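You operate a simulated robot arm through the tools that you are given. There is no shell and no other tool.

The job below is to be done with a simulated robot arm. You get a single attempt, and the scene is never put back.

## Task
Set feeder one to the feeder card, purge and inch till GOOD.
Fine: switch it on first; speed and volts as on the card; purge before you inch; leave it on; keep clear of the torch tips while it inches.

Only the result counts: the job must be done as asked and must still hold three seconds after the hand-in. Knocking over, shifting, dropping, spilling or breaking anything else fails it.

## Robot
A 6-joint arm with a four-finger gripper, fixed in place. Base frame: the origin is on the floor under the middle of its stand, x ahead of it, y to its left, z up. Readings come in m, rad, newtons and seconds.
It reaches about 1.012 m from its shoulder. Its first joint turns from -2.897 to 2.897 rad. Payload 3.43 kg.
Tool frame: the origin (TCP) lies between the finger pads and is the grasp point; the fingertips stand 0.03 m ahead of it; z points along the fingers, y is the line along which they close. The gripper opens to 0.12 m; its body begins 0.085 m behind the TCP.
Orientation is told as [roll, pitch, yaw] about the base's x, y, z axes, in that order, counted from this pose: with the fingers straight down and closing along the base's y, the tool's x points along the base's -x, its y along +y and its z along -z.

## Interface
- The arm moves only by the tool servo_tool. Its argument "commands" is a list of rows, each a list of 7 numbers: the shift along the base's x, y, z in units of 400 mm (1.0 is 400 mm), then the turn, a rotation vector about the base's x, y, z in units of 45 degrees (1.0 is 45 degrees), then the finger opening in m, from 0 to 0.12. In form: [[x, y, z, wx, wy, wz, hand], ...]. A call has 1 to 20 rows; each row is the pose to reach, as a shift and turn from the pose commanded when the call began. A call with a number of a shift or a turn outside -1 to 1 is refused whole. Rows are played at 5 a second. More than 0.05 m and 0.15 rad between two rows, or a gripper value outside its range, and nothing of the call is played. A pose out of reach is approached as far as the arm can. The call stops where the force on the tool passes 90 N (or 10 N more than at its start, if that is more) or the arm is blocked; 0.2 s more then pass. Each finger travels about 0.1362 m/s and halts on what it meets, pressing with about 23 N; the grip force reading is that of the motor and also rises with nothing between the fingers. The clock runs only during rows and for 0.2 s after the last one: add rows that repeat a pose to give the fingers time. It gives the time, the measured TCP pose, the force on the tool (base axes), the opening and the grip force at its end, in the units of the frame above (readings bear some noise), with the torque about the TCP (base axes, N m) and any sound that the robot's microphone picked up.
- Cameras (640 x 400 px; columns grow to the right, rows downward): "scene" is fixed at [0.0638, 0.5022, 1.8475]; the picture's right is [-0.26, -0.96, 0.00], its down [-0.63, 0.17, -0.75] and it looks along [0.73, -0.20, -0.66] (base axes); focal length 355 px, centre (320, 200). "wrist" rides on the gripper at [0.071, -0.017, -0.121] in the tool frame; the picture's right is [0.23, 0.97, 0.00], its down [-0.81, 0.19, -0.55] and it looks along [-0.54, 0.13, 0.83] (tool axes); focal length 275 px, centre (320, 200). There is no depth. A picture from a camera that has moved, and an enlarged one, comes with that camera's place and axes in the base frame and with its lens. The place of the scene camera against the robot may be out by one fixed shift of up to 0.025 m in any direction.
- camera(camera): a new picture of that camera. No time passes.
- close_up(camera, box): a new picture of the part [left, top, right, bottom] of that camera's present view, enlarged. No time passes.
- finish_job(): hands the job in; it is judged then, once.

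Places have to be worked out from the pictures, the camera data and where the tool is seen. Open the gripper and draw the arm clear of the work before you hand the job in, unless the task says otherwise.

The tools are called after "Request:" by a JSON object that holds its "fn" and its "kwargs". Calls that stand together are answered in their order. servo_tool: Moves the arm, as the interface text tells. Its arguments: {"type":"object","properties":{"commands":{"type":"array","items":{"type":"array","items":{"type":"number"}}}},"required":["commands"]} The other tools are called the same way: camera (camera) takes a picture; close_up (camera, box) takes an enlarged picture of a part of a camera's view; finish_job () hands the job in.

At the start:

```text
time: 0.0
position: [0.5643, 0.0125, 1.3533]
ee_rot: [-0.001, -0.001, -0.001]
wrist_force: [0.9, -0.1, 0.1]
ft_torque: [-0.01, 0.02, 0.0]
finger_gap: 0.1201
gripper_force: 0.2
```

scene: 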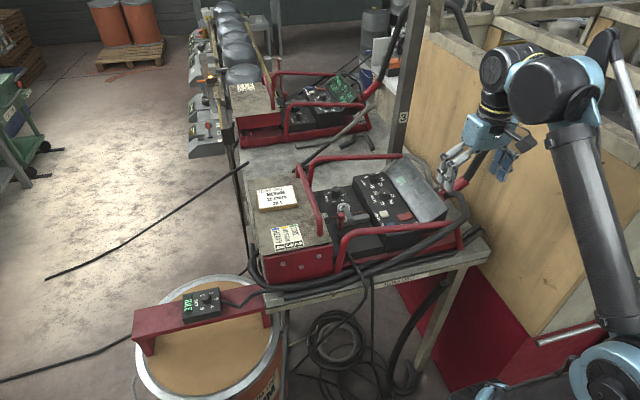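
wrist: 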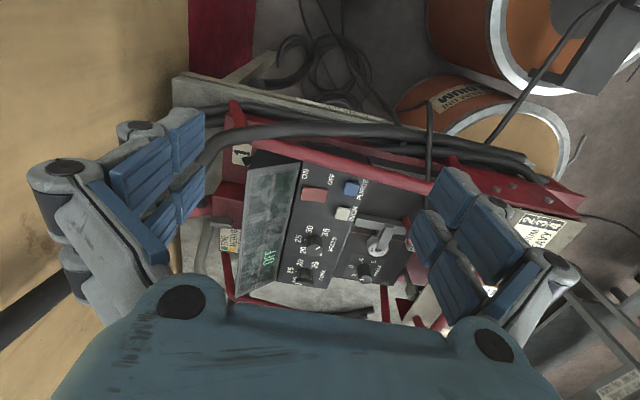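

I start by looking closer at the panel, the card and the other gear before moving anything.

Request:
{"fn": "close_up", "kwargs": {"camera": "wrist", "box": [210, 130, 450, 310]}}

Request:
{"fn": "close_up", "kwargs": {"camera": "scene", "box": [240, 140, 480, 290]}}

Request:
{"fn": "close_up", "kwargs": {"camera": "scene", "box": [240, 170, 340, 260]}}

Request:
{"fn": "close_up", "kwargs": {"camera": "scene", "box": [120, 260, 300, 380]}}

Request:
{"fn": "close_up", "kwargs": {"camera": "scene", "box": [220, 50, 420, 170]}}

```text
2.22 times, centred on (330, 220) of wrist
camera zoom: at [0.4928, -0.0053, 1.4734], right [-0.23, 0.97, 0.0], down [0.81, 0.19, 0.55], along [0.54, 0.13, -0.83], focal length 612 px, centre (298, 156)
```

zoom: 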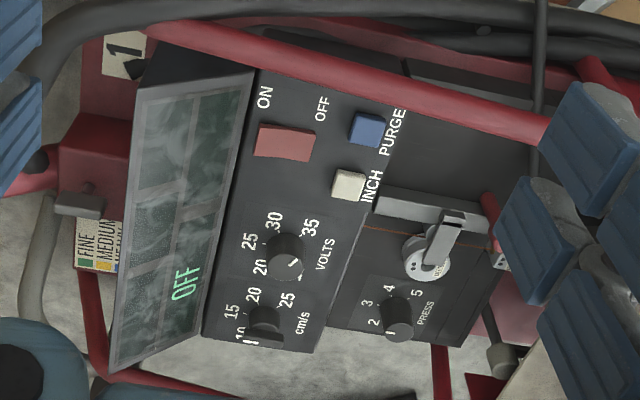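

```text
2.67 times, centred on (360, 215) of scene
camera zoom: at [0.0638, 0.5022, 1.8475], right [-0.26, -0.96, 0.0], down [-0.63, 0.17, -0.75], along [0.73, -0.2, -0.66], focal length 947 px, centre (213, 160)
```

zoom: 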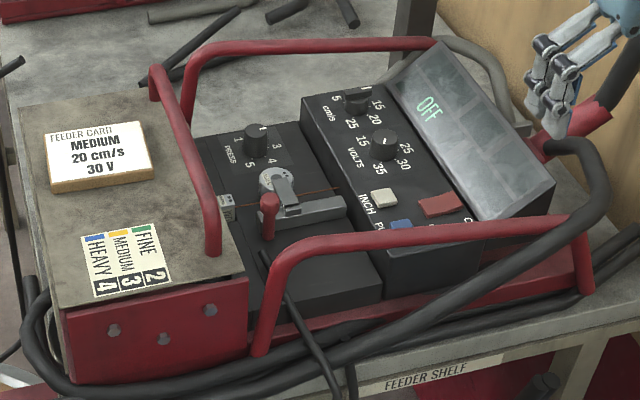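

```text
4.44 times, centred on (290, 215) of scene
camera zoom: at [0.0638, 0.5022, 1.8475], right [-0.26, -0.96, 0.0], down [-0.63, 0.17, -0.75], along [0.73, -0.2, -0.66], focal length 1579 px, centre (453, 133)
```

zoom: 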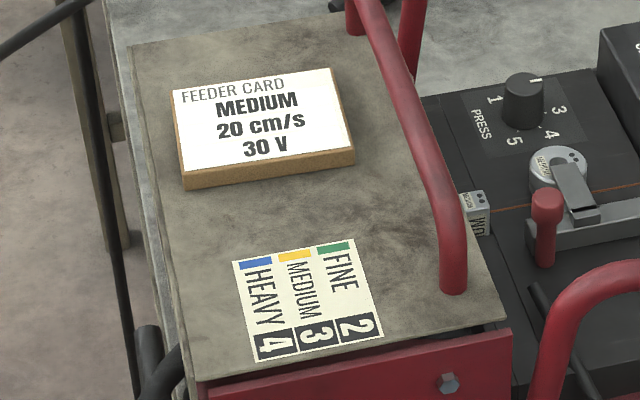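

```text
3.33 times, centred on (210, 320) of scene
camera zoom: at [0.0638, 0.5022, 1.8475], right [-0.26, -0.96, 0.0], down [-0.63, 0.17, -0.75], along [0.73, -0.2, -0.66], focal length 1184 px, centre (687, -200)
```

zoom: 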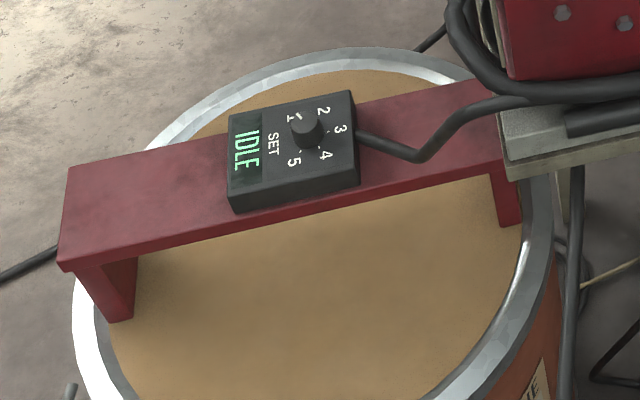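

```text
3.20 times, centred on (320, 110) of scene
camera zoom: at [0.0638, 0.5022, 1.8475], right [-0.26, -0.96, 0.0], down [-0.63, 0.17, -0.75], along [0.73, -0.2, -0.66], focal length 1137 px, centre (320, 488)
```

zoom: 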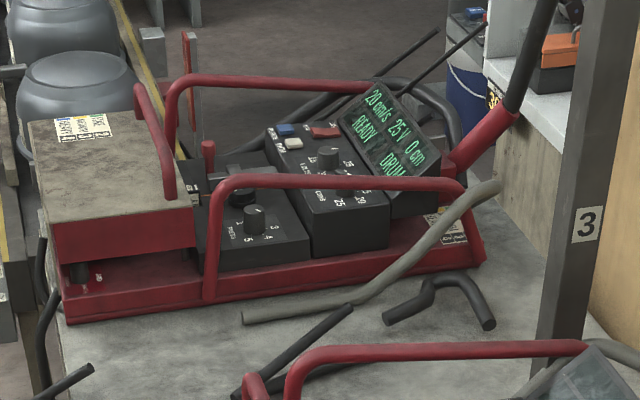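

Feeder one has the card (MEDIUM, 20 cm/s, 30 V) on its lid; I want finer views of the roller, label plates, knob pointers and the torch stands.

Request:
{"fn": "close_up", "kwargs": {"camera": "scene", "box": [310, 180, 390, 230]}}

Request:
{"fn": "close_up", "kwargs": {"camera": "scene", "box": [350, 165, 450, 230]}}

Request:
{"fn": "close_up", "kwargs": {"camera": "wrist", "box": [330, 200, 430, 290]}}

Request:
{"fn": "close_up", "kwargs": {"camera": "wrist", "box": [210, 140, 270, 260]}}

Request:
{"fn": "close_up", "kwargs": {"camera": "scene", "box": [160, 0, 300, 170]}}

Request:
{"fn": "close_up", "kwargs": {"camera": "scene", "box": [270, 230, 480, 400]}}

Request:
{"fn": "close_up", "kwargs": {"camera": "scene", "box": [360, 0, 640, 180]}}

```text
8.00 times, centred on (350, 205) of scene
camera zoom: at [0.0638, 0.5022, 1.8475], right [-0.26, -0.96, 0.0], down [-0.63, 0.17, -0.75], along [0.73, -0.2, -0.66], focal length 2842 px, centre (80, 160)
```

zoom: 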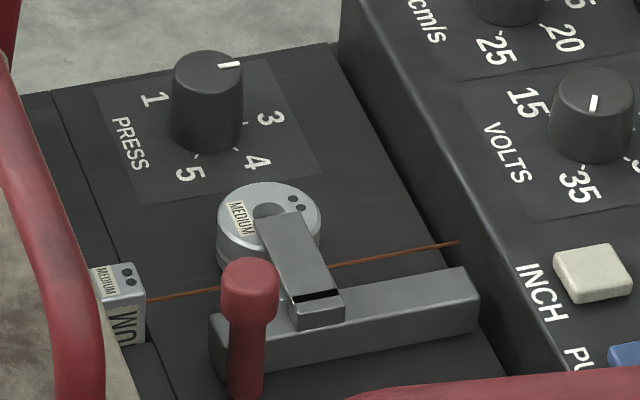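

```text
6.15 times, centred on (400, 198) of scene
camera zoom: at [0.0638, 0.5022, 1.8475], right [-0.26, -0.96, 0.0], down [-0.63, 0.17, -0.75], along [0.73, -0.2, -0.66], focal length 2186 px, centre (-172, 215)
```

zoom: 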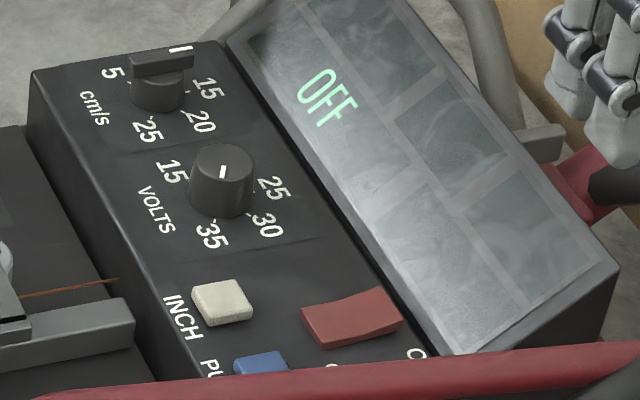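

```text
4.44 times, centred on (380, 245) of wrist
camera zoom: at [0.4928, -0.0053, 1.4734], right [-0.23, 0.97, 0.0], down [0.81, 0.19, 0.55], along [0.54, 0.13, -0.83], focal length 1224 px, centre (53, 0)
```

zoom: 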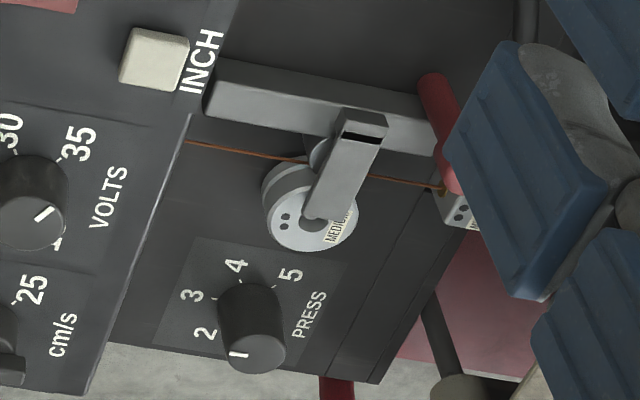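

```text
3.33 times, centred on (240, 200) of wrist
camera zoom: at [0.4928, -0.0053, 1.4734], right [-0.23, 0.97, 0.0], down [0.81, 0.19, 0.55], along [0.54, 0.13, -0.83], focal length 918 px, centre (587, 200)
```

zoom: 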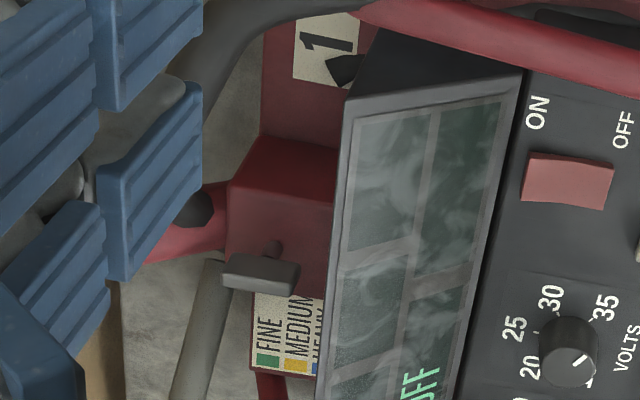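

```text
2.35 times, centred on (230, 85) of scene
camera zoom: at [0.0638, 0.5022, 1.8475], right [-0.26, -0.96, 0.0], down [-0.63, 0.17, -0.75], along [0.73, -0.2, -0.66], focal length 836 px, centre (532, 471)
```

zoom: 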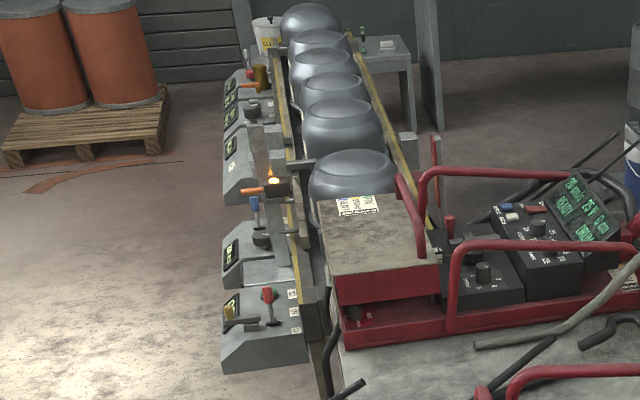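

```text
2.35 times, centred on (375, 315) of scene
camera zoom: at [0.0638, 0.5022, 1.8475], right [-0.26, -0.96, 0.0], down [-0.63, 0.17, -0.75], along [0.73, -0.2, -0.66], focal length 836 px, centre (191, -71)
```

zoom: 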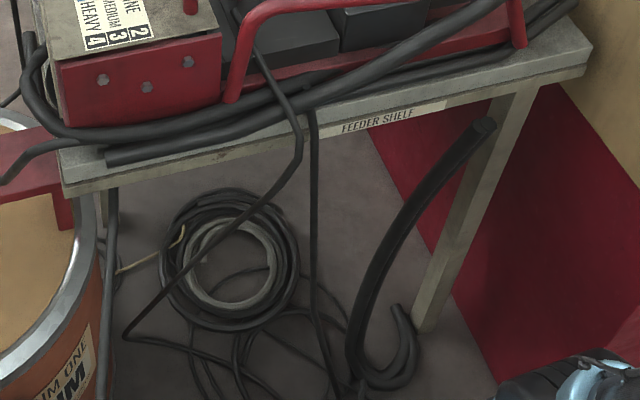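

```text
2.22 times, centred on (500, 90) of scene
camera zoom: at [0.0638, 0.5022, 1.8475], right [-0.26, -0.96, 0.0], down [-0.63, 0.17, -0.75], along [0.73, -0.2, -0.66], focal length 789 px, centre (-80, 444)
```

zoom: 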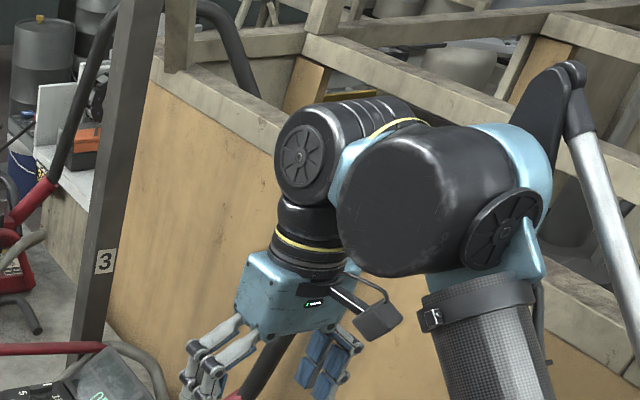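

Feeder one is under the arm: panel about x 0.75, y 0.05, z 1.06, display at its -y end. I shift the open gripper sideways to +y at the same height for a second set of wrist views.

Request:
{"fn": "servo_tool", "kwargs": {"commands": [[0, 0.12, 0, 0, 0, 0, 0.12], [0, 0.24, 0, 0, 0, 0, 0.12], [0, 0.36, 0, 0, 0, 0, 0.12]]}}

Request:
{"fn": "camera", "kwargs": {"camera": "wrist"}}

Request:
{"fn": "camera", "kwargs": {"camera": "scene"}}

```text
time: 0.8
position: [0.5478, 0.1579, 1.359]
ee_rot: [0.002, -0.011, 0.0]
wrist_force: [-0.3, -1.2, 0.0]
ft_torque: [0.06, -0.06, -0.02]
finger_gap: 0.1199
gripper_force: 0.1
```

```text
taken
camera wrist: at [0.4747, 0.1393, 1.4791], right [-0.23, 0.97, 0.0], down [0.8, 0.19, 0.56], along [0.55, 0.13, -0.83], focal length 275 px, centre (320, 200)
```

wrist: 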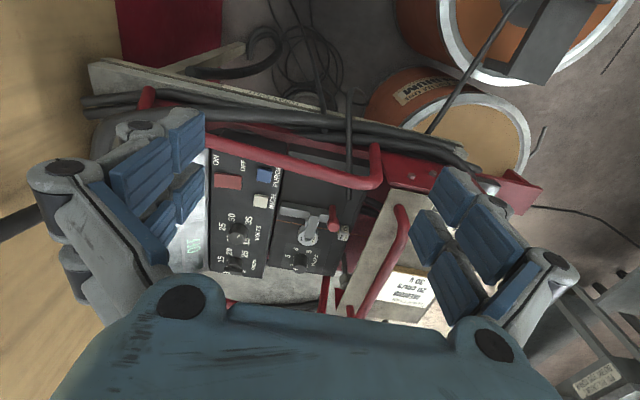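

```text
taken
```

scene: 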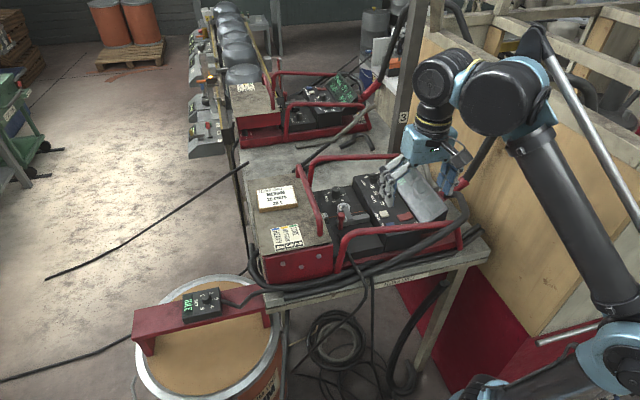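

The arm lags a little behind its commands, so I'll add settling rows later. I take close-ups here to triangulate the controls.

Request:
{"fn": "close_up", "kwargs": {"camera": "wrist", "box": [200, 140, 360, 280]}}

Request:
{"fn": "close_up", "kwargs": {"camera": "wrist", "box": [320, 130, 480, 330]}}

Request:
{"fn": "close_up", "kwargs": {"camera": "wrist", "box": [360, 40, 560, 200]}}

```text
2.86 times, centred on (280, 210) of wrist
camera zoom: at [0.4747, 0.1393, 1.4791], right [-0.23, 0.97, 0.0], down [0.8, 0.19, 0.56], along [0.55, 0.13, -0.83], focal length 786 px, centre (434, 171)
```

zoom: 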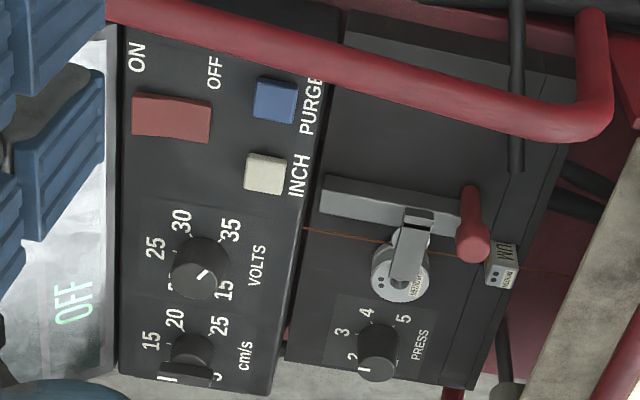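

```text
2.00 times, centred on (400, 230) of wrist
camera zoom: at [0.4747, 0.1393, 1.4791], right [-0.23, 0.97, 0.0], down [0.8, 0.19, 0.56], along [0.55, 0.13, -0.83], focal length 551 px, centre (160, 140)
```

zoom: 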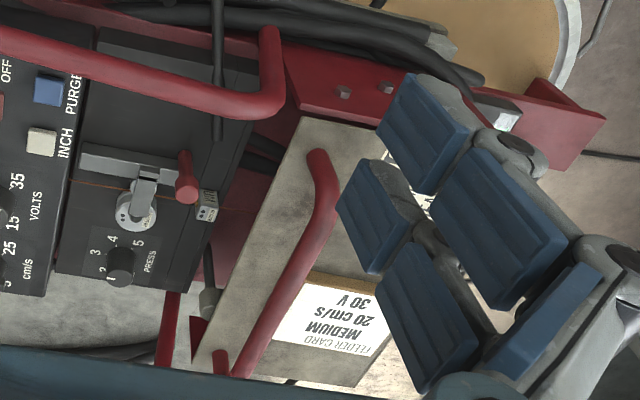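

```text
2.50 times, centred on (460, 120) of wrist
camera zoom: at [0.4747, 0.1393, 1.4791], right [-0.23, 0.97, 0.0], down [0.8, 0.19, 0.56], along [0.55, 0.13, -0.83], focal length 688 px, centre (-30, 400)
```

zoom: 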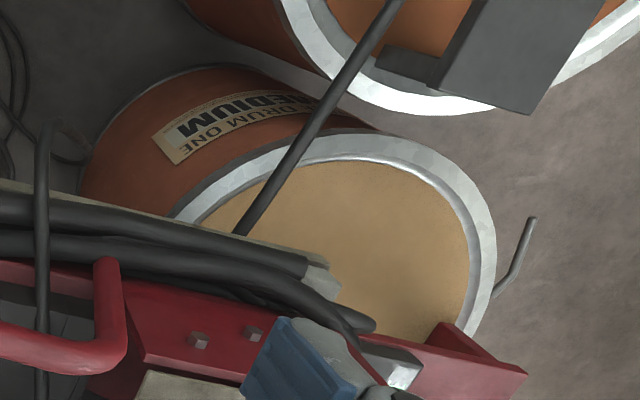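

The roller, inlet guide and drum are all marked MEDIUM. Now I look at the drum's controller and at the second colour label by the torch connector.

Request:
{"fn": "close_up", "kwargs": {"camera": "scene", "box": [175, 275, 239, 325]}}

Request:
{"fn": "close_up", "kwargs": {"camera": "scene", "box": [265, 210, 310, 255]}}

Request:
{"fn": "close_up", "kwargs": {"camera": "scene", "box": [355, 165, 415, 215]}}

Request:
{"fn": "close_up", "kwargs": {"camera": "scene", "box": [340, 70, 390, 110]}}

Request:
{"fn": "close_up", "kwargs": {"camera": "scene", "box": [225, 75, 365, 145]}}

Request:
{"fn": "close_up", "kwargs": {"camera": "scene", "box": [180, 60, 240, 160]}}

```text
8.00 times, centred on (207, 300) of scene
camera zoom: at [0.0638, 0.5022, 1.8475], right [-0.26, -0.96, 0.0], down [-0.63, 0.17, -0.75], along [0.73, -0.2, -0.66], focal length 2842 px, centre (1224, -600)
```

zoom: 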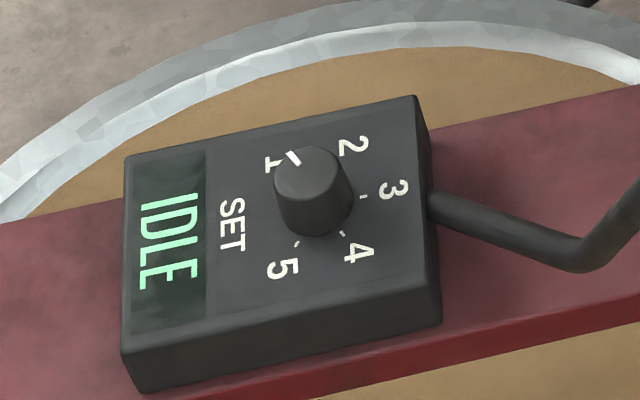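

```text
8.89 times, centred on (288, 232) of scene
camera zoom: at [0.0638, 0.5022, 1.8475], right [-0.26, -0.96, 0.0], down [-0.63, 0.17, -0.75], along [0.73, -0.2, -0.66], focal length 3157 px, centre (609, -89)
```

zoom: 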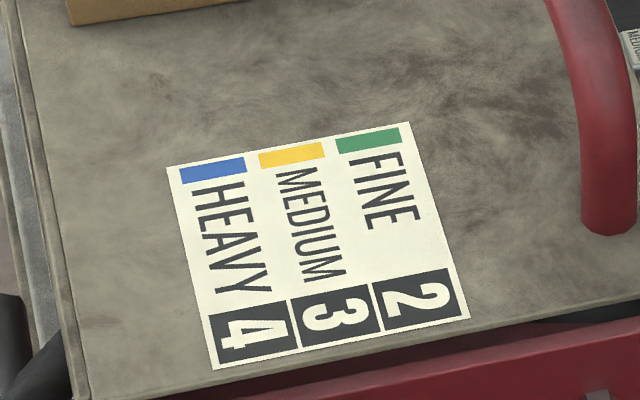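

```text
8.00 times, centred on (385, 190) of scene
camera zoom: at [0.0638, 0.5022, 1.8475], right [-0.26, -0.96, 0.0], down [-0.63, 0.17, -0.75], along [0.73, -0.2, -0.66], focal length 2842 px, centre (-200, 280)
```

zoom: 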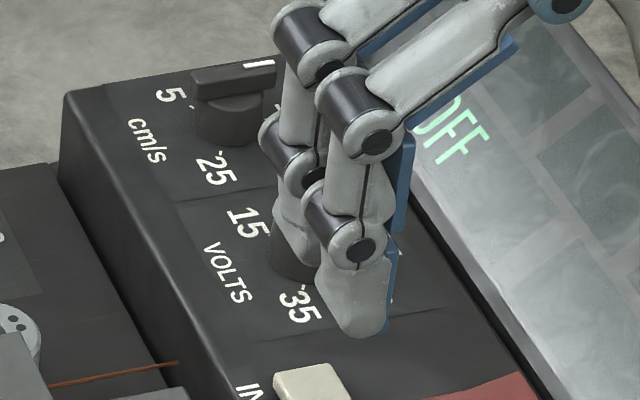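

```text
10.00 times, centred on (365, 90) of scene
camera zoom: at [0.0638, 0.5022, 1.8475], right [-0.26, -0.96, 0.0], down [-0.63, 0.17, -0.75], along [0.73, -0.2, -0.66], focal length 3552 px, centre (-130, 1300)
```

zoom: 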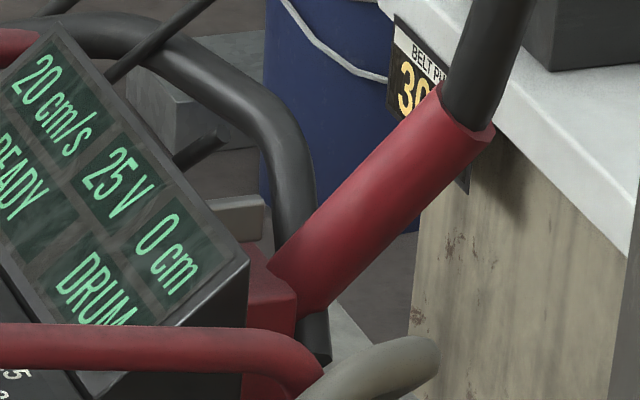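

```text
4.57 times, centred on (295, 110) of scene
camera zoom: at [0.0638, 0.5022, 1.8475], right [-0.26, -0.96, 0.0], down [-0.63, 0.17, -0.75], along [0.73, -0.2, -0.66], focal length 1624 px, centre (434, 611)
```

zoom: 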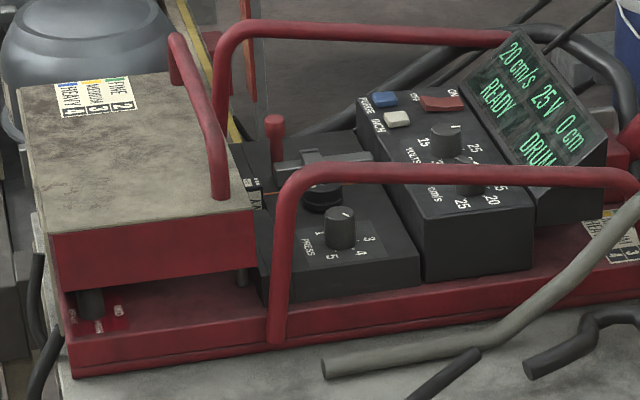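

```text
4.00 times, centred on (210, 110) of scene
camera zoom: at [0.0638, 0.5022, 1.8475], right [-0.26, -0.96, 0.0], down [-0.63, 0.17, -0.75], along [0.73, -0.2, -0.66], focal length 1421 px, centre (760, 560)
```

zoom: 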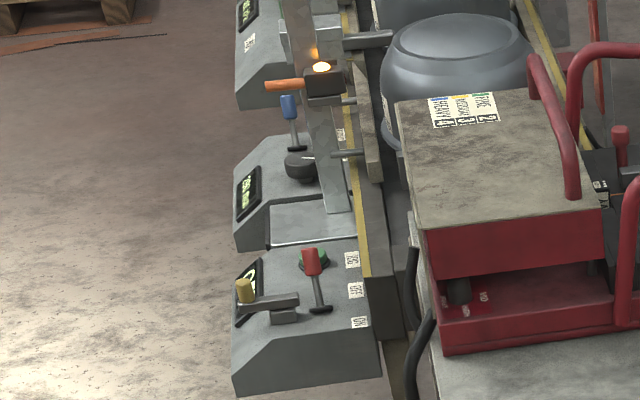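

Drum SET stands at 1 and idles; the lid label gives MEDIUM = 3, but there is a second label near the nose I must read. I move toward -y to view it.

Request:
{"fn": "servo_tool", "kwargs": {"commands": [[0, -0.12, 0, 0, 0, 0, 0.12], [0, -0.24, 0, 0, 0, 0, 0.12], [0, -0.36, 0, 0, 0, 0, 0.12], [0, -0.48, 0, 0, 0, 0, 0.12], [0, -0.6, 0, 0, 0, 0, 0.12], [0, -0.6, 0, 0, 0, 0, 0.12], [0, -0.6, 0, 0, 0, 0, 0.12]]}}

Request:
{"fn": "camera", "kwargs": {"camera": "wrist"}}

```text
time: 2.4
position: [0.5466, -0.084, 1.36]
ee_rot: [0.001, -0.012, 0.0]
wrist_force: [0.9, -0.5, -0.8]
ft_torque: [0.01, -0.04, 0.04]
finger_gap: 0.1199
gripper_force: 0.2
```

```text
taken
camera wrist: at [0.4756, -0.1023, 1.4794], right [-0.23, 0.97, 0.0], down [0.8, 0.19, 0.56], along [0.55, 0.13, -0.83], focal length 275 px, centre (320, 200)
```

wrist: 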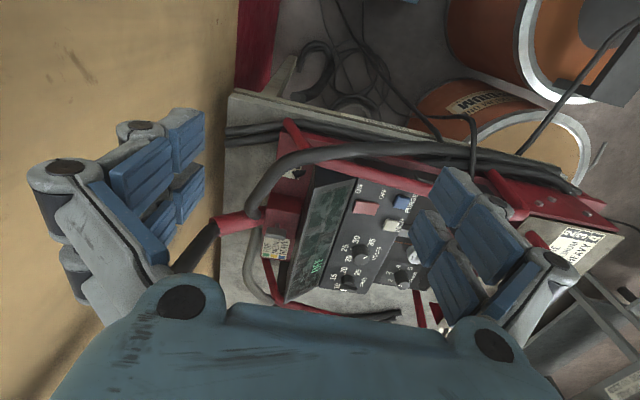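

The label by the torch nose is visible now; I enlarge it.

Request:
{"fn": "close_up", "kwargs": {"camera": "wrist", "box": [240, 190, 310, 280]}}

Request:
{"fn": "close_up", "kwargs": {"camera": "wrist", "box": [290, 170, 430, 300]}}

Request:
{"fn": "close_up", "kwargs": {"camera": "wrist", "box": [180, 80, 420, 230]}}

```text
4.44 times, centred on (275, 235) of wrist
camera zoom: at [0.4756, -0.1023, 1.4794], right [-0.23, 0.97, 0.0], down [0.8, 0.19, 0.56], along [0.55, 0.13, -0.83], focal length 1224 px, centre (520, 44)
```

zoom: 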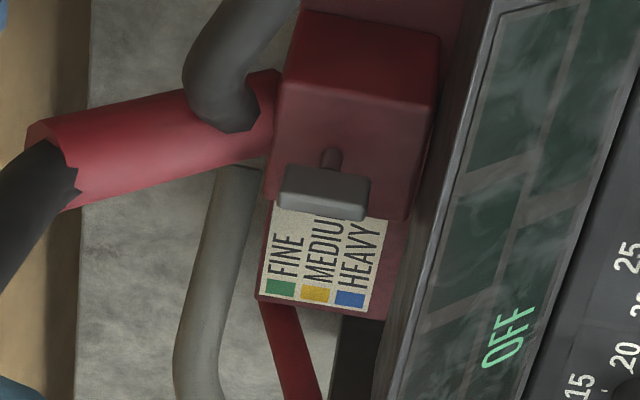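

```text
3.08 times, centred on (360, 235) of wrist
camera zoom: at [0.4756, -0.1023, 1.4794], right [-0.23, 0.97, 0.0], down [0.8, 0.19, 0.56], along [0.55, 0.13, -0.83], focal length 847 px, centre (197, 92)
```

zoom: 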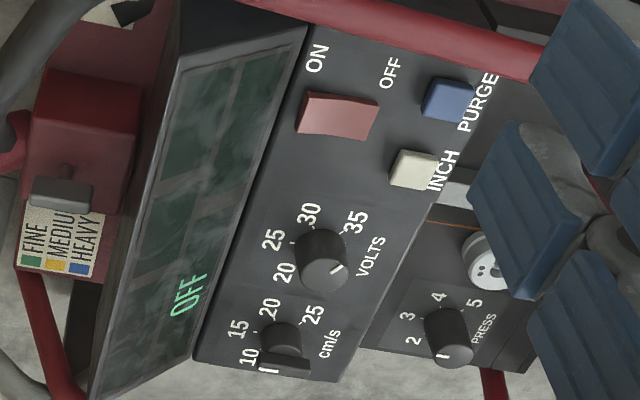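

```text
2.67 times, centred on (300, 155) of wrist
camera zoom: at [0.4756, -0.1023, 1.4794], right [-0.23, 0.97, 0.0], down [0.8, 0.19, 0.56], along [0.55, 0.13, -0.83], focal length 734 px, centre (373, 320)
```

zoom: 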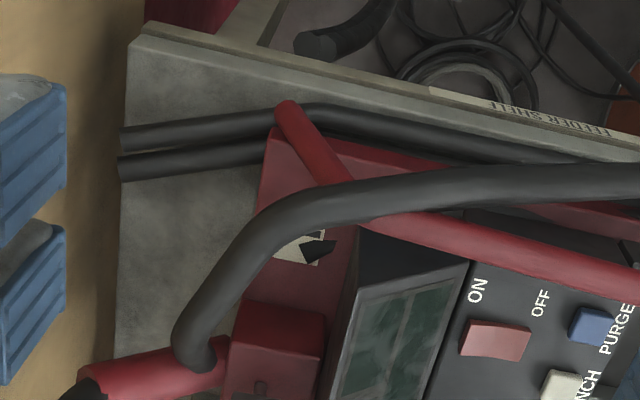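

The device sits square to the base axes: rocker about [0.736, 0.042, 1.083], PURGE [0.71, 0.099], INCH [0.764, 0.100], VOLTS knob top [0.842, 0.068, 1.100], PRESS knob top [0.937, 0.203, 1.062], near guard bar at x 0.654, z 1.131. I close the fingers in free air to learn the shape of the closed gripper.

Request:
{"fn": "servo_tool", "kwargs": {"commands": [[0, 0, 0, 0, 0, 0, 0.06], [0, 0, 0, 0, 0, 0, 0.0], [0, 0, 0, 0, 0, 0, 0.0], [0, 0, 0, 0, 0, 0, 0.0]]}}

Request:
{"fn": "camera", "kwargs": {"camera": "wrist"}}

Request:
{"fn": "camera", "kwargs": {"camera": "scene"}}

Request:
{"fn": "close_up", "kwargs": {"camera": "scene", "box": [400, 80, 560, 220]}}

```text
time: 3.4
position: [0.5475, -0.0844, 1.3596]
ee_rot: [-0.001, -0.011, 0.001]
wrist_force: [-0.4, -0.1, 0.5]
ft_torque: [0.0, -0.01, 0.01]
finger_gap: 0.0
gripper_force: 22.6
```

```text
taken
camera wrist: at [0.4756, -0.102, 1.4794], right [-0.23, 0.97, 0.0], down [0.8, 0.19, 0.56], along [0.55, 0.13, -0.83], focal length 275 px, centre (320, 200)
```

wrist: 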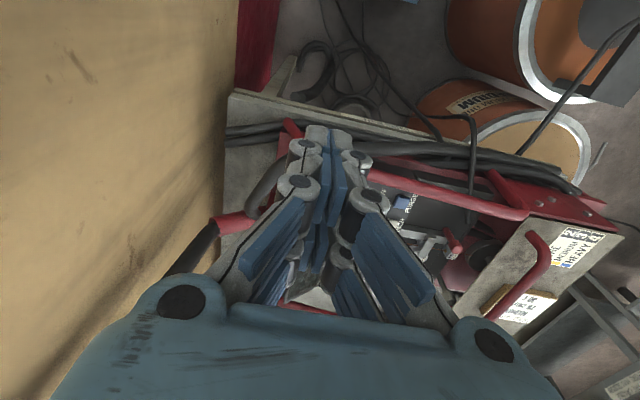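

```text
taken
```

scene: 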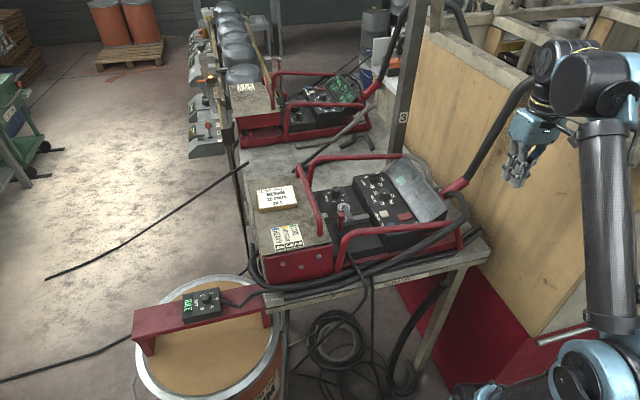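

```text
2.86 times, centred on (480, 150) of scene
camera zoom: at [0.0638, 0.5022, 1.8475], right [-0.26, -0.96, 0.0], down [-0.63, 0.17, -0.75], along [0.73, -0.2, -0.66], focal length 1015 px, centre (-137, 343)
```

zoom: 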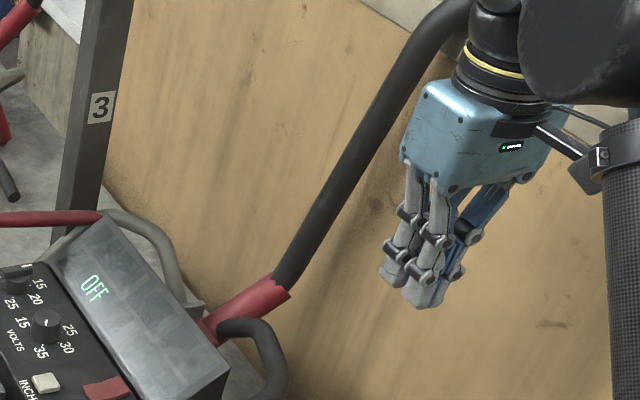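

The torch cable of feeder one runs up over the plywood wall, so the tips are not in my work area here. I enlarge the closed fingers to measure the tip cluster.

Request:
{"fn": "close_up", "kwargs": {"camera": "wrist", "box": [240, 110, 420, 320]}}

Request:
{"fn": "close_up", "kwargs": {"camera": "scene", "box": [490, 110, 560, 190]}}

Request:
{"fn": "close_up", "kwargs": {"camera": "scene", "box": [440, 0, 640, 120]}}

```text
1.90 times, centred on (330, 215) of wrist
camera zoom: at [0.4756, -0.102, 1.4794], right [-0.23, 0.97, 0.0], down [0.8, 0.19, 0.56], along [0.55, 0.13, -0.83], focal length 524 px, centre (301, 171)
```

zoom: 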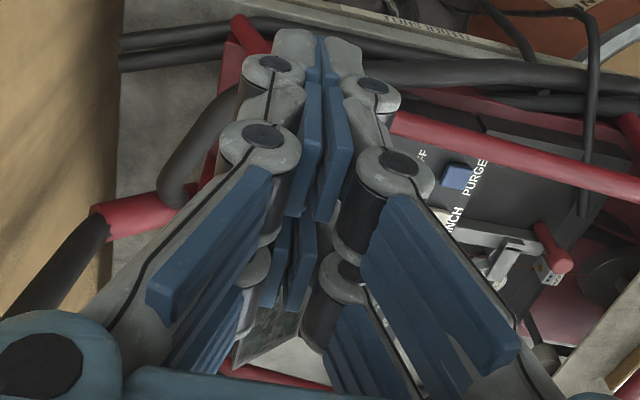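

```text
5.00 times, centred on (525, 150) of scene
camera zoom: at [0.0638, 0.5022, 1.8475], right [-0.26, -0.96, 0.0], down [-0.63, 0.17, -0.75], along [0.73, -0.2, -0.66], focal length 1776 px, centre (-705, 450)
```

zoom: 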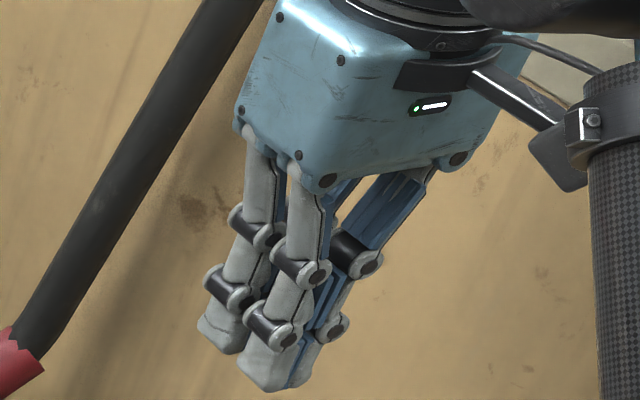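

```text
3.20 times, centred on (540, 60) of scene
camera zoom: at [0.0638, 0.5022, 1.8475], right [-0.26, -0.96, 0.0], down [-0.63, 0.17, -0.75], along [0.73, -0.2, -0.66], focal length 1137 px, centre (-384, 648)
```

zoom: 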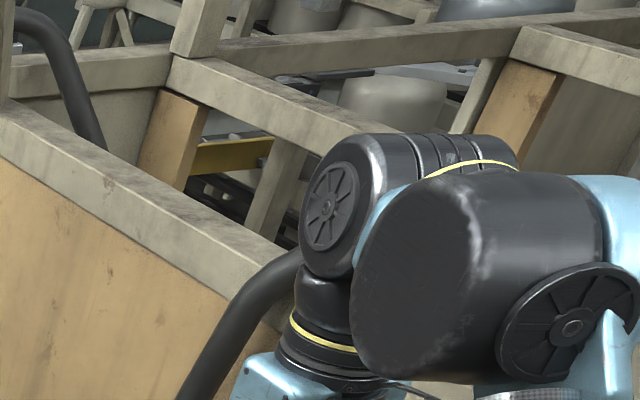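

Tip cluster is about 0.05 m wide in x and 0.028 m in y when closed, so it fits between the guard bars over the rocker. I move over the rocker's ON half at safe height with the fingers shut.

Request:
{"fn": "servo_tool", "kwargs": {"commands": [[0.1, 0.06, 0, 0, 0, 0, 0.0], [0.2, 0.12, 0, 0, 0, 0, 0.0], [0.3, 0.18, 0, 0, 0, 0, 0.0], [0.4, 0.24, 0, 0, 0, 0, 0.0], [0.471, 0.276, 0, 0, 0, 0, 0.0], [0.471, 0.276, -0.1, 0, 0, 0, 0.0], [0.471, 0.276, -0.2, 0, 0, 0, 0.0], [0.471, 0.276, -0.3, 0, 0, 0, 0.0], [0.471, 0.276, -0.3, 0, 0, 0, 0.0], [0.471, 0.276, -0.3, 0, 0, 0, 0.0]]}}

Request:
{"fn": "camera", "kwargs": {"camera": "wrist"}}

Request:
{"fn": "camera", "kwargs": {"camera": "scene"}}

```text
time: 5.6
position: [0.7364, 0.025, 1.241]
ee_rot: [-0.002, -0.013, 0.0]
wrist_force: [-0.4, 0.2, 0.1]
ft_torque: [-0.01, 0.01, 0.01]
finger_gap: 0.0001
gripper_force: 23.3
```

```text
taken
camera wrist: at [0.6643, 0.0073, 1.3602], right [-0.23, 0.97, 0.0], down [0.8, 0.19, 0.56], along [0.55, 0.13, -0.83], focal length 275 px, centre (320, 200)
```

wrist: 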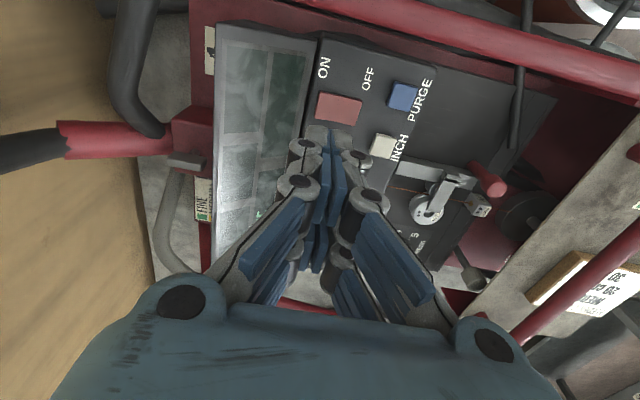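

```text
taken
```

scene: 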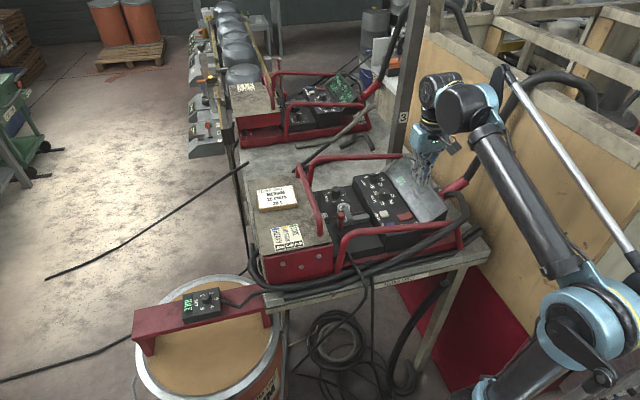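

Tracking is accurate; TCP is at [0.736, 0.025, 1.241], above the ON half. I descend to just above the rocker and then in fine steps.

Request:
{"fn": "servo_tool", "kwargs": {"commands": [[0, 0, -0.1, 0, 0, 0, 0], [0, 0, -0.2, 0, 0, 0, 0], [0, 0, -0.28, 0, 0, 0, 0], [0, 0, -0.28, 0, 0, 0, 0], [0, 0, -0.29, 0, 0, 0, 0], [0, 0, -0.3, 0, 0, 0, 0], [0, 0, -0.305, 0, 0, 0, 0], [0, 0, -0.305, 0, 0, 0, 0]]}}

Request:
{"fn": "camera", "kwargs": {"camera": "wrist"}}

Request:
{"fn": "close_up", "kwargs": {"camera": "scene", "box": [360, 140, 460, 240]}}

```text
time: 7.4
position: [0.7353, 0.0258, 1.1175]
ee_rot: [0.0, -0.013, 0.001]
wrist_force: [0.1, 0.5, -0.2]
ft_torque: [0.02, 0.01, 0.03]
finger_gap: 0.0
gripper_force: 22.6
```

```text
taken
camera wrist: at [0.6627, 0.009, 1.2369], right [-0.23, 0.97, 0.0], down [0.8, 0.19, 0.56], along [0.55, 0.13, -0.83], focal length 275 px, centre (320, 200)
```

wrist: 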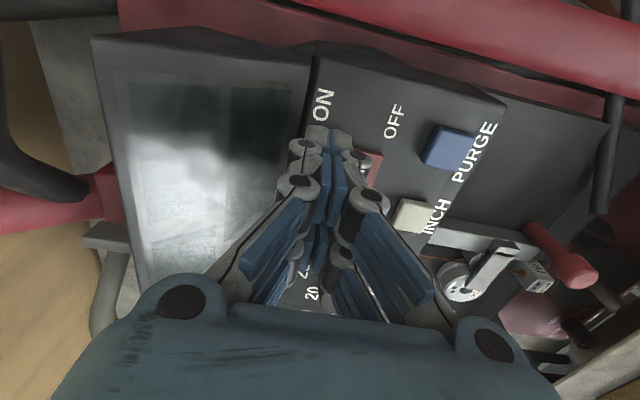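

```text
4.00 times, centred on (410, 190) of scene
camera zoom: at [0.0638, 0.5022, 1.8475], right [-0.26, -0.96, 0.0], down [-0.63, 0.17, -0.75], along [0.73, -0.2, -0.66], focal length 1421 px, centre (-40, 240)
```

zoom: 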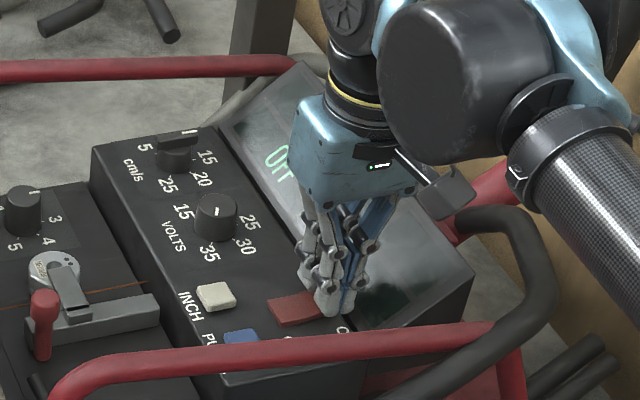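

Tips hover just over the rocker without contact. I press down in small steps and watch the force.

Request:
{"fn": "servo_tool", "kwargs": {"commands": [[0, 0, -0.005, 0, 0, 0, 0], [0, 0, -0.01, 0, 0, 0, 0], [0, 0, -0.015, 0, 0, 0, 0], [0, 0, -0.015, 0, 0, 0, 0]]}}

Request:
{"fn": "close_up", "kwargs": {"camera": "scene", "box": [360, 140, 460, 240]}}

```text
time: 8.4
position: [0.7356, 0.0265, 1.1107]
ee_rot: [0.0, -0.012, -0.001]
wrist_force: [-0.1, -2.8, 0.6]
ft_torque: [-0.05, 0.0, 0.0]
finger_gap: 0.0
gripper_force: 23.0
```

```text
4.00 times, centred on (410, 190) of scene
camera zoom: at [0.0638, 0.5022, 1.8475], right [-0.26, -0.96, 0.0], down [-0.63, 0.17, -0.75], along [0.73, -0.2, -0.66], focal length 1421 px, centre (-40, 240)
```

zoom: 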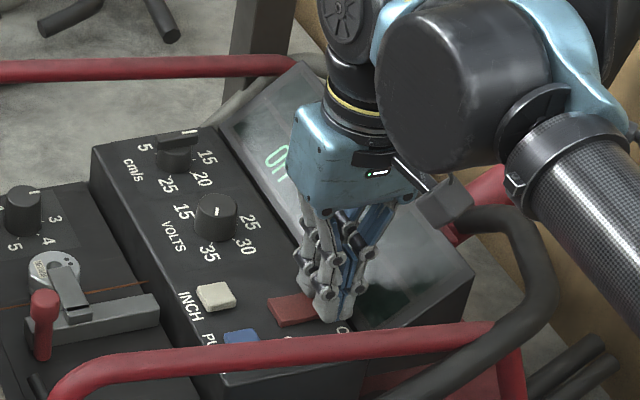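

A light contact shows now. I press a few millimetres further.

Request:
{"fn": "servo_tool", "kwargs": {"commands": [[0, 0, -0.005, 0, 0, 0, 0], [0, 0, -0.01, 0, 0, 0, 0], [0, 0, -0.01, 0, 0, 0, 0]]}}

Request:
{"fn": "close_up", "kwargs": {"camera": "scene", "box": [360, 140, 460, 240]}}

Request:
{"fn": "camera", "kwargs": {"camera": "wrist"}}

```text
time: 9.2
position: [0.7353, 0.027, 1.1082]
ee_rot: [0.0, -0.013, -0.001]
wrist_force: [13.1, -1.7, 46.6]
ft_torque: [0.32, -0.18, -0.09]
finger_gap: 0.0
gripper_force: 22.8
```

```text
4.00 times, centred on (410, 190) of scene
camera zoom: at [0.0638, 0.5022, 1.8475], right [-0.26, -0.96, 0.0], down [-0.63, 0.17, -0.75], along [0.73, -0.2, -0.66], focal length 1421 px, centre (-40, 240)
```

zoom: 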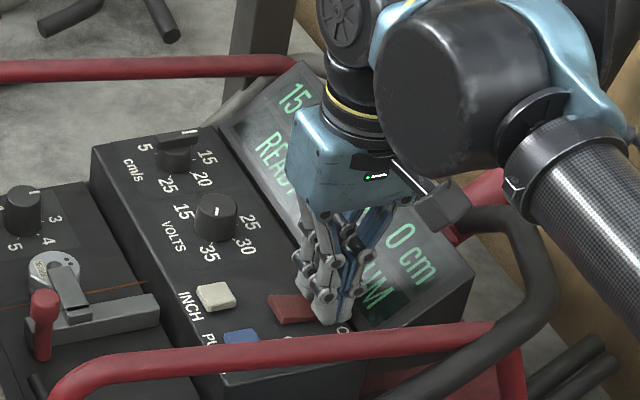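

```text
taken
camera wrist: at [0.6626, 0.0095, 1.2282], right [-0.23, 0.97, 0.0], down [0.8, 0.19, 0.56], along [0.55, 0.13, -0.83], focal length 275 px, centre (320, 200)
```

wrist: 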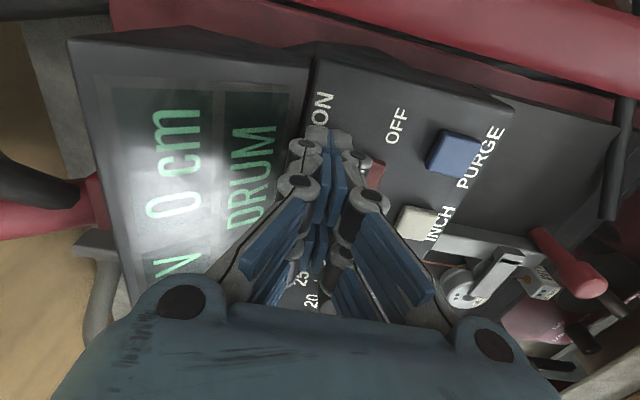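

The display lit up: feeder one is on. I lift straight off to clear height and read the whole display.

Request:
{"fn": "servo_tool", "kwargs": {"commands": [[0, 0, 0.1, 0, 0, 0, 0], [0, 0, 0.2, 0, 0, 0, 0], [0, 0, 0.3, 0, 0, 0, 0], [-0.1, 0, 0.4, 0, 0, 0, 0.06], [-0.2, 0, 0.5, 0, 0, 0, 0.12], [-0.3, 0, 0.5, 0, 0, 0, 0.12], [-0.3, 0, 0.5, 0, 0, 0, 0.12], [-0.3, 0, 0.5, 0, 0, 0, 0.12]]}}

Request:
{"fn": "camera", "kwargs": {"camera": "wrist"}}

Request:
{"fn": "close_up", "kwargs": {"camera": "scene", "box": [340, 140, 460, 250]}}

Request:
{"fn": "close_up", "kwargs": {"camera": "scene", "box": [175, 275, 239, 325]}}

```text
refused: row 4 steps farther than a row can; nothing moved
```

```text
taken
camera wrist: at [0.6626, 0.0095, 1.2282], right [-0.23, 0.97, 0.0], down [0.8, 0.19, 0.56], along [0.55, 0.13, -0.83], focal length 275 px, centre (320, 200)
```

wrist: 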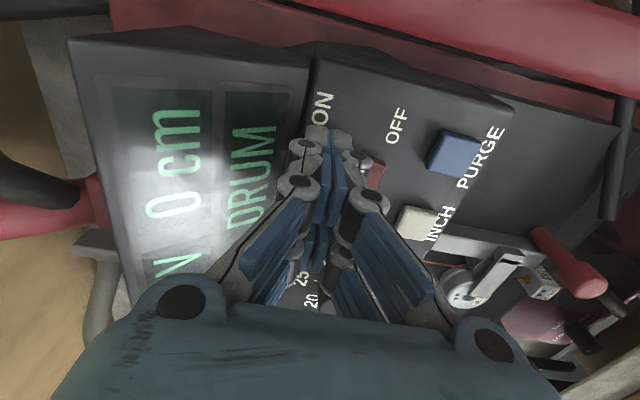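

```text
3.64 times, centred on (400, 195) of scene
camera zoom: at [0.0638, 0.5022, 1.8475], right [-0.26, -0.96, 0.0], down [-0.63, 0.17, -0.75], along [0.73, -0.2, -0.66], focal length 1292 px, centre (29, 218)
```

zoom: 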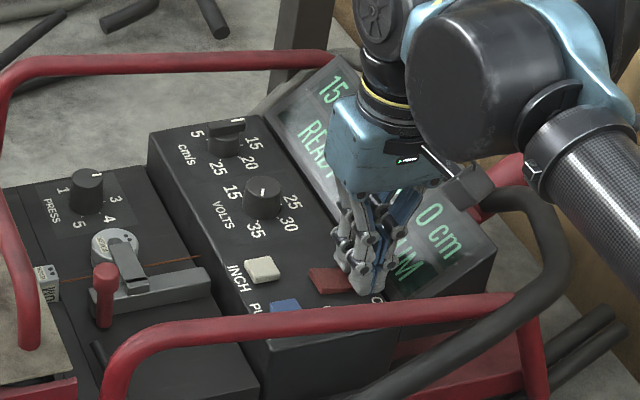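

```text
8.00 times, centred on (207, 300) of scene
camera zoom: at [0.0638, 0.5022, 1.8475], right [-0.26, -0.96, 0.0], down [-0.63, 0.17, -0.75], along [0.73, -0.2, -0.66], focal length 2842 px, centre (1224, -600)
```

zoom: 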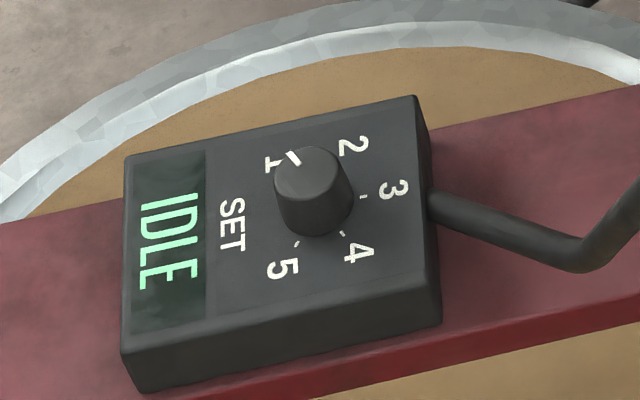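

That call was refused for an oversized diagonal step; I repeat the lift with smaller steps.

Request:
{"fn": "servo_tool", "kwargs": {"commands": [[0, 0, 0.1, 0, 0, 0, 0], [0, 0, 0.2, 0, 0, 0, 0], [0, 0, 0.3, 0, 0, 0, 0], [0, 0, 0.4, 0, 0, 0, 0], [0, 0, 0.5, 0, 0, 0, 0.06], [-0.1, 0, 0.5, 0, 0, 0, 0.12], [-0.2, 0, 0.5, 0, 0, 0, 0.12], [-0.3, 0, 0.5, 0, 0, 0, 0.12], [-0.3, 0, 0.5, 0, 0, 0, 0.12], [-0.3, 0, 0.5, 0, 0, 0, 0.12]]}}

Request:
{"fn": "camera", "kwargs": {"camera": "wrist"}}

Request:
{"fn": "close_up", "kwargs": {"camera": "wrist", "box": [220, 130, 440, 290]}}

Request:
{"fn": "close_up", "kwargs": {"camera": "scene", "box": [340, 140, 460, 250]}}

```text
time: 11.4
position: [0.6165, 0.026, 1.3058]
ee_rot: [0.0, -0.013, 0.001]
wrist_force: [0.3, 0.4, -0.4]
ft_torque: [-0.01, 0.0, 0.02]
finger_gap: 0.1197
gripper_force: 0.0
```

```text
taken
camera wrist: at [0.5441, 0.0097, 1.4264], right [-0.23, 0.97, 0.0], down [0.8, 0.19, 0.56], along [0.55, 0.13, -0.83], focal length 275 px, centre (320, 200)
```

wrist: 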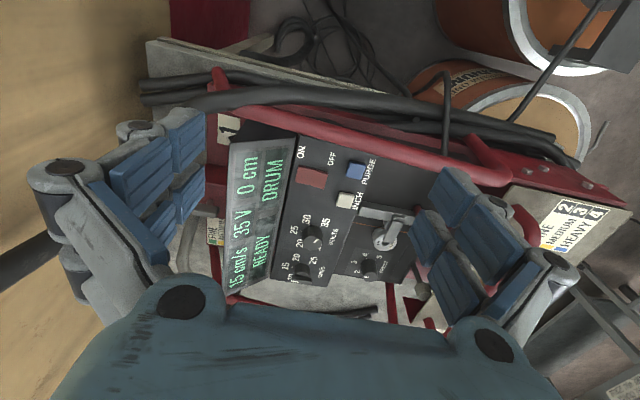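

```text
2.50 times, centred on (330, 210) of wrist
camera zoom: at [0.5441, 0.0097, 1.4264], right [-0.23, 0.97, 0.0], down [0.8, 0.19, 0.56], along [0.55, 0.13, -0.83], focal length 688 px, centre (295, 175)
```

zoom: 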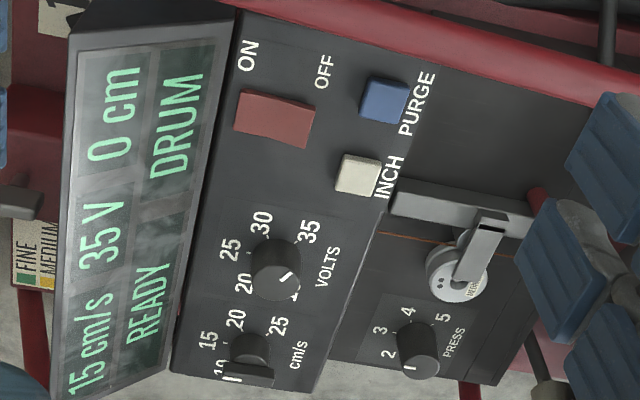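

```text
3.64 times, centred on (400, 195) of scene
camera zoom: at [0.0638, 0.5022, 1.8475], right [-0.26, -0.96, 0.0], down [-0.63, 0.17, -0.75], along [0.73, -0.2, -0.66], focal length 1292 px, centre (29, 218)
```

zoom: 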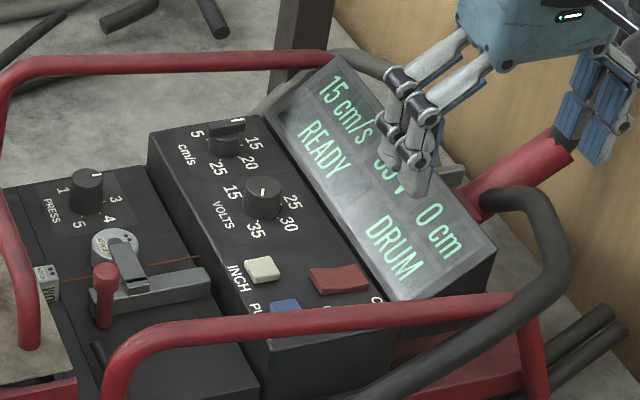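

Display now reads 15 cm/s, 35 V, 0 cm, READY, DRUM. Dial steps are 60° (VOLTS must go one step counter-clockwise, cm/s one step clockwise); I enlarge the knobs to find exact centres and the shape of the speed knob.

Request:
{"fn": "close_up", "kwargs": {"camera": "wrist", "box": [280, 215, 350, 285]}}

Request:
{"fn": "close_up", "kwargs": {"camera": "scene", "box": [350, 165, 410, 205]}}

Request:
{"fn": "close_up", "kwargs": {"camera": "wrist", "box": [340, 230, 410, 290]}}

Request:
{"fn": "close_up", "kwargs": {"camera": "wrist", "box": [520, 180, 640, 280]}}

```text
5.71 times, centred on (315, 250) of wrist
camera zoom: at [0.5441, 0.0097, 1.4264], right [-0.23, 0.97, 0.0], down [0.8, 0.19, 0.56], along [0.55, 0.13, -0.83], focal length 1573 px, centre (349, -86)
```

zoom: 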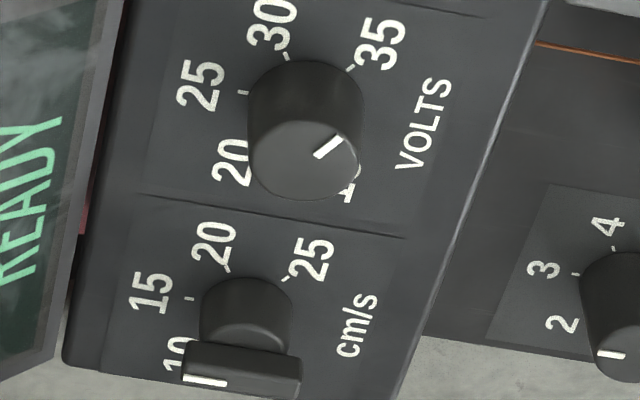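

```text
10.00 times, centred on (380, 185) of scene
camera zoom: at [0.0638, 0.5022, 1.8475], right [-0.26, -0.96, 0.0], down [-0.63, 0.17, -0.75], along [0.73, -0.2, -0.66], focal length 3552 px, centre (-280, 350)
```

zoom: 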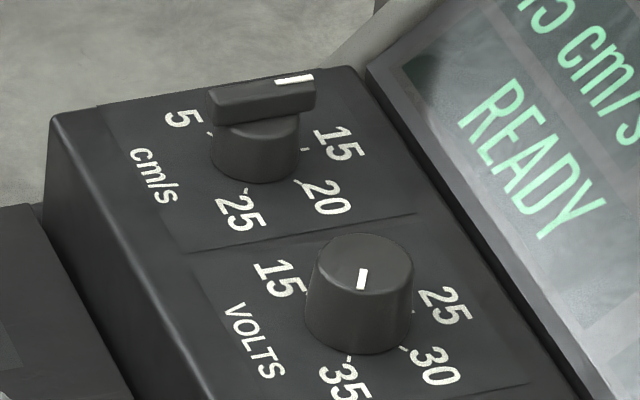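

```text
6.67 times, centred on (375, 260) of wrist
camera zoom: at [0.5441, 0.0097, 1.4264], right [-0.23, 0.97, 0.0], down [0.8, 0.19, 0.56], along [0.55, 0.13, -0.83], focal length 1835 px, centre (-47, -200)
```

zoom: 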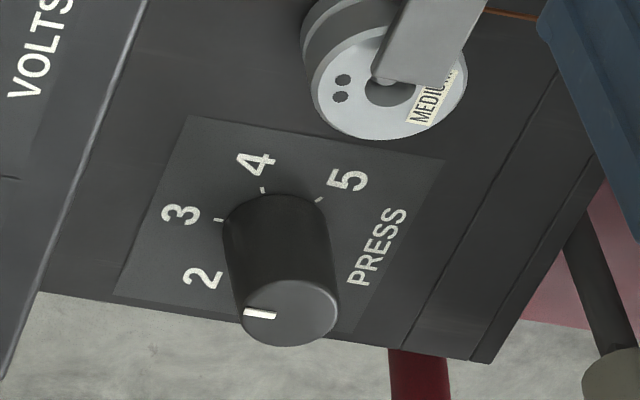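

```text
4.00 times, centred on (580, 230) of wrist
camera zoom: at [0.5441, 0.0097, 1.4264], right [-0.23, 0.97, 0.0], down [0.8, 0.19, 0.56], along [0.55, 0.13, -0.83], focal length 1101 px, centre (-720, 80)
```

zoom: 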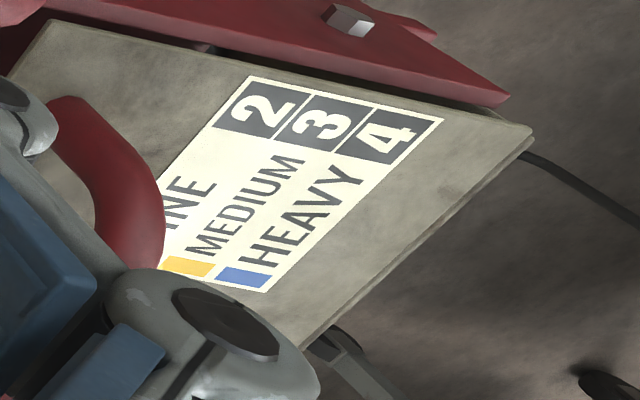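

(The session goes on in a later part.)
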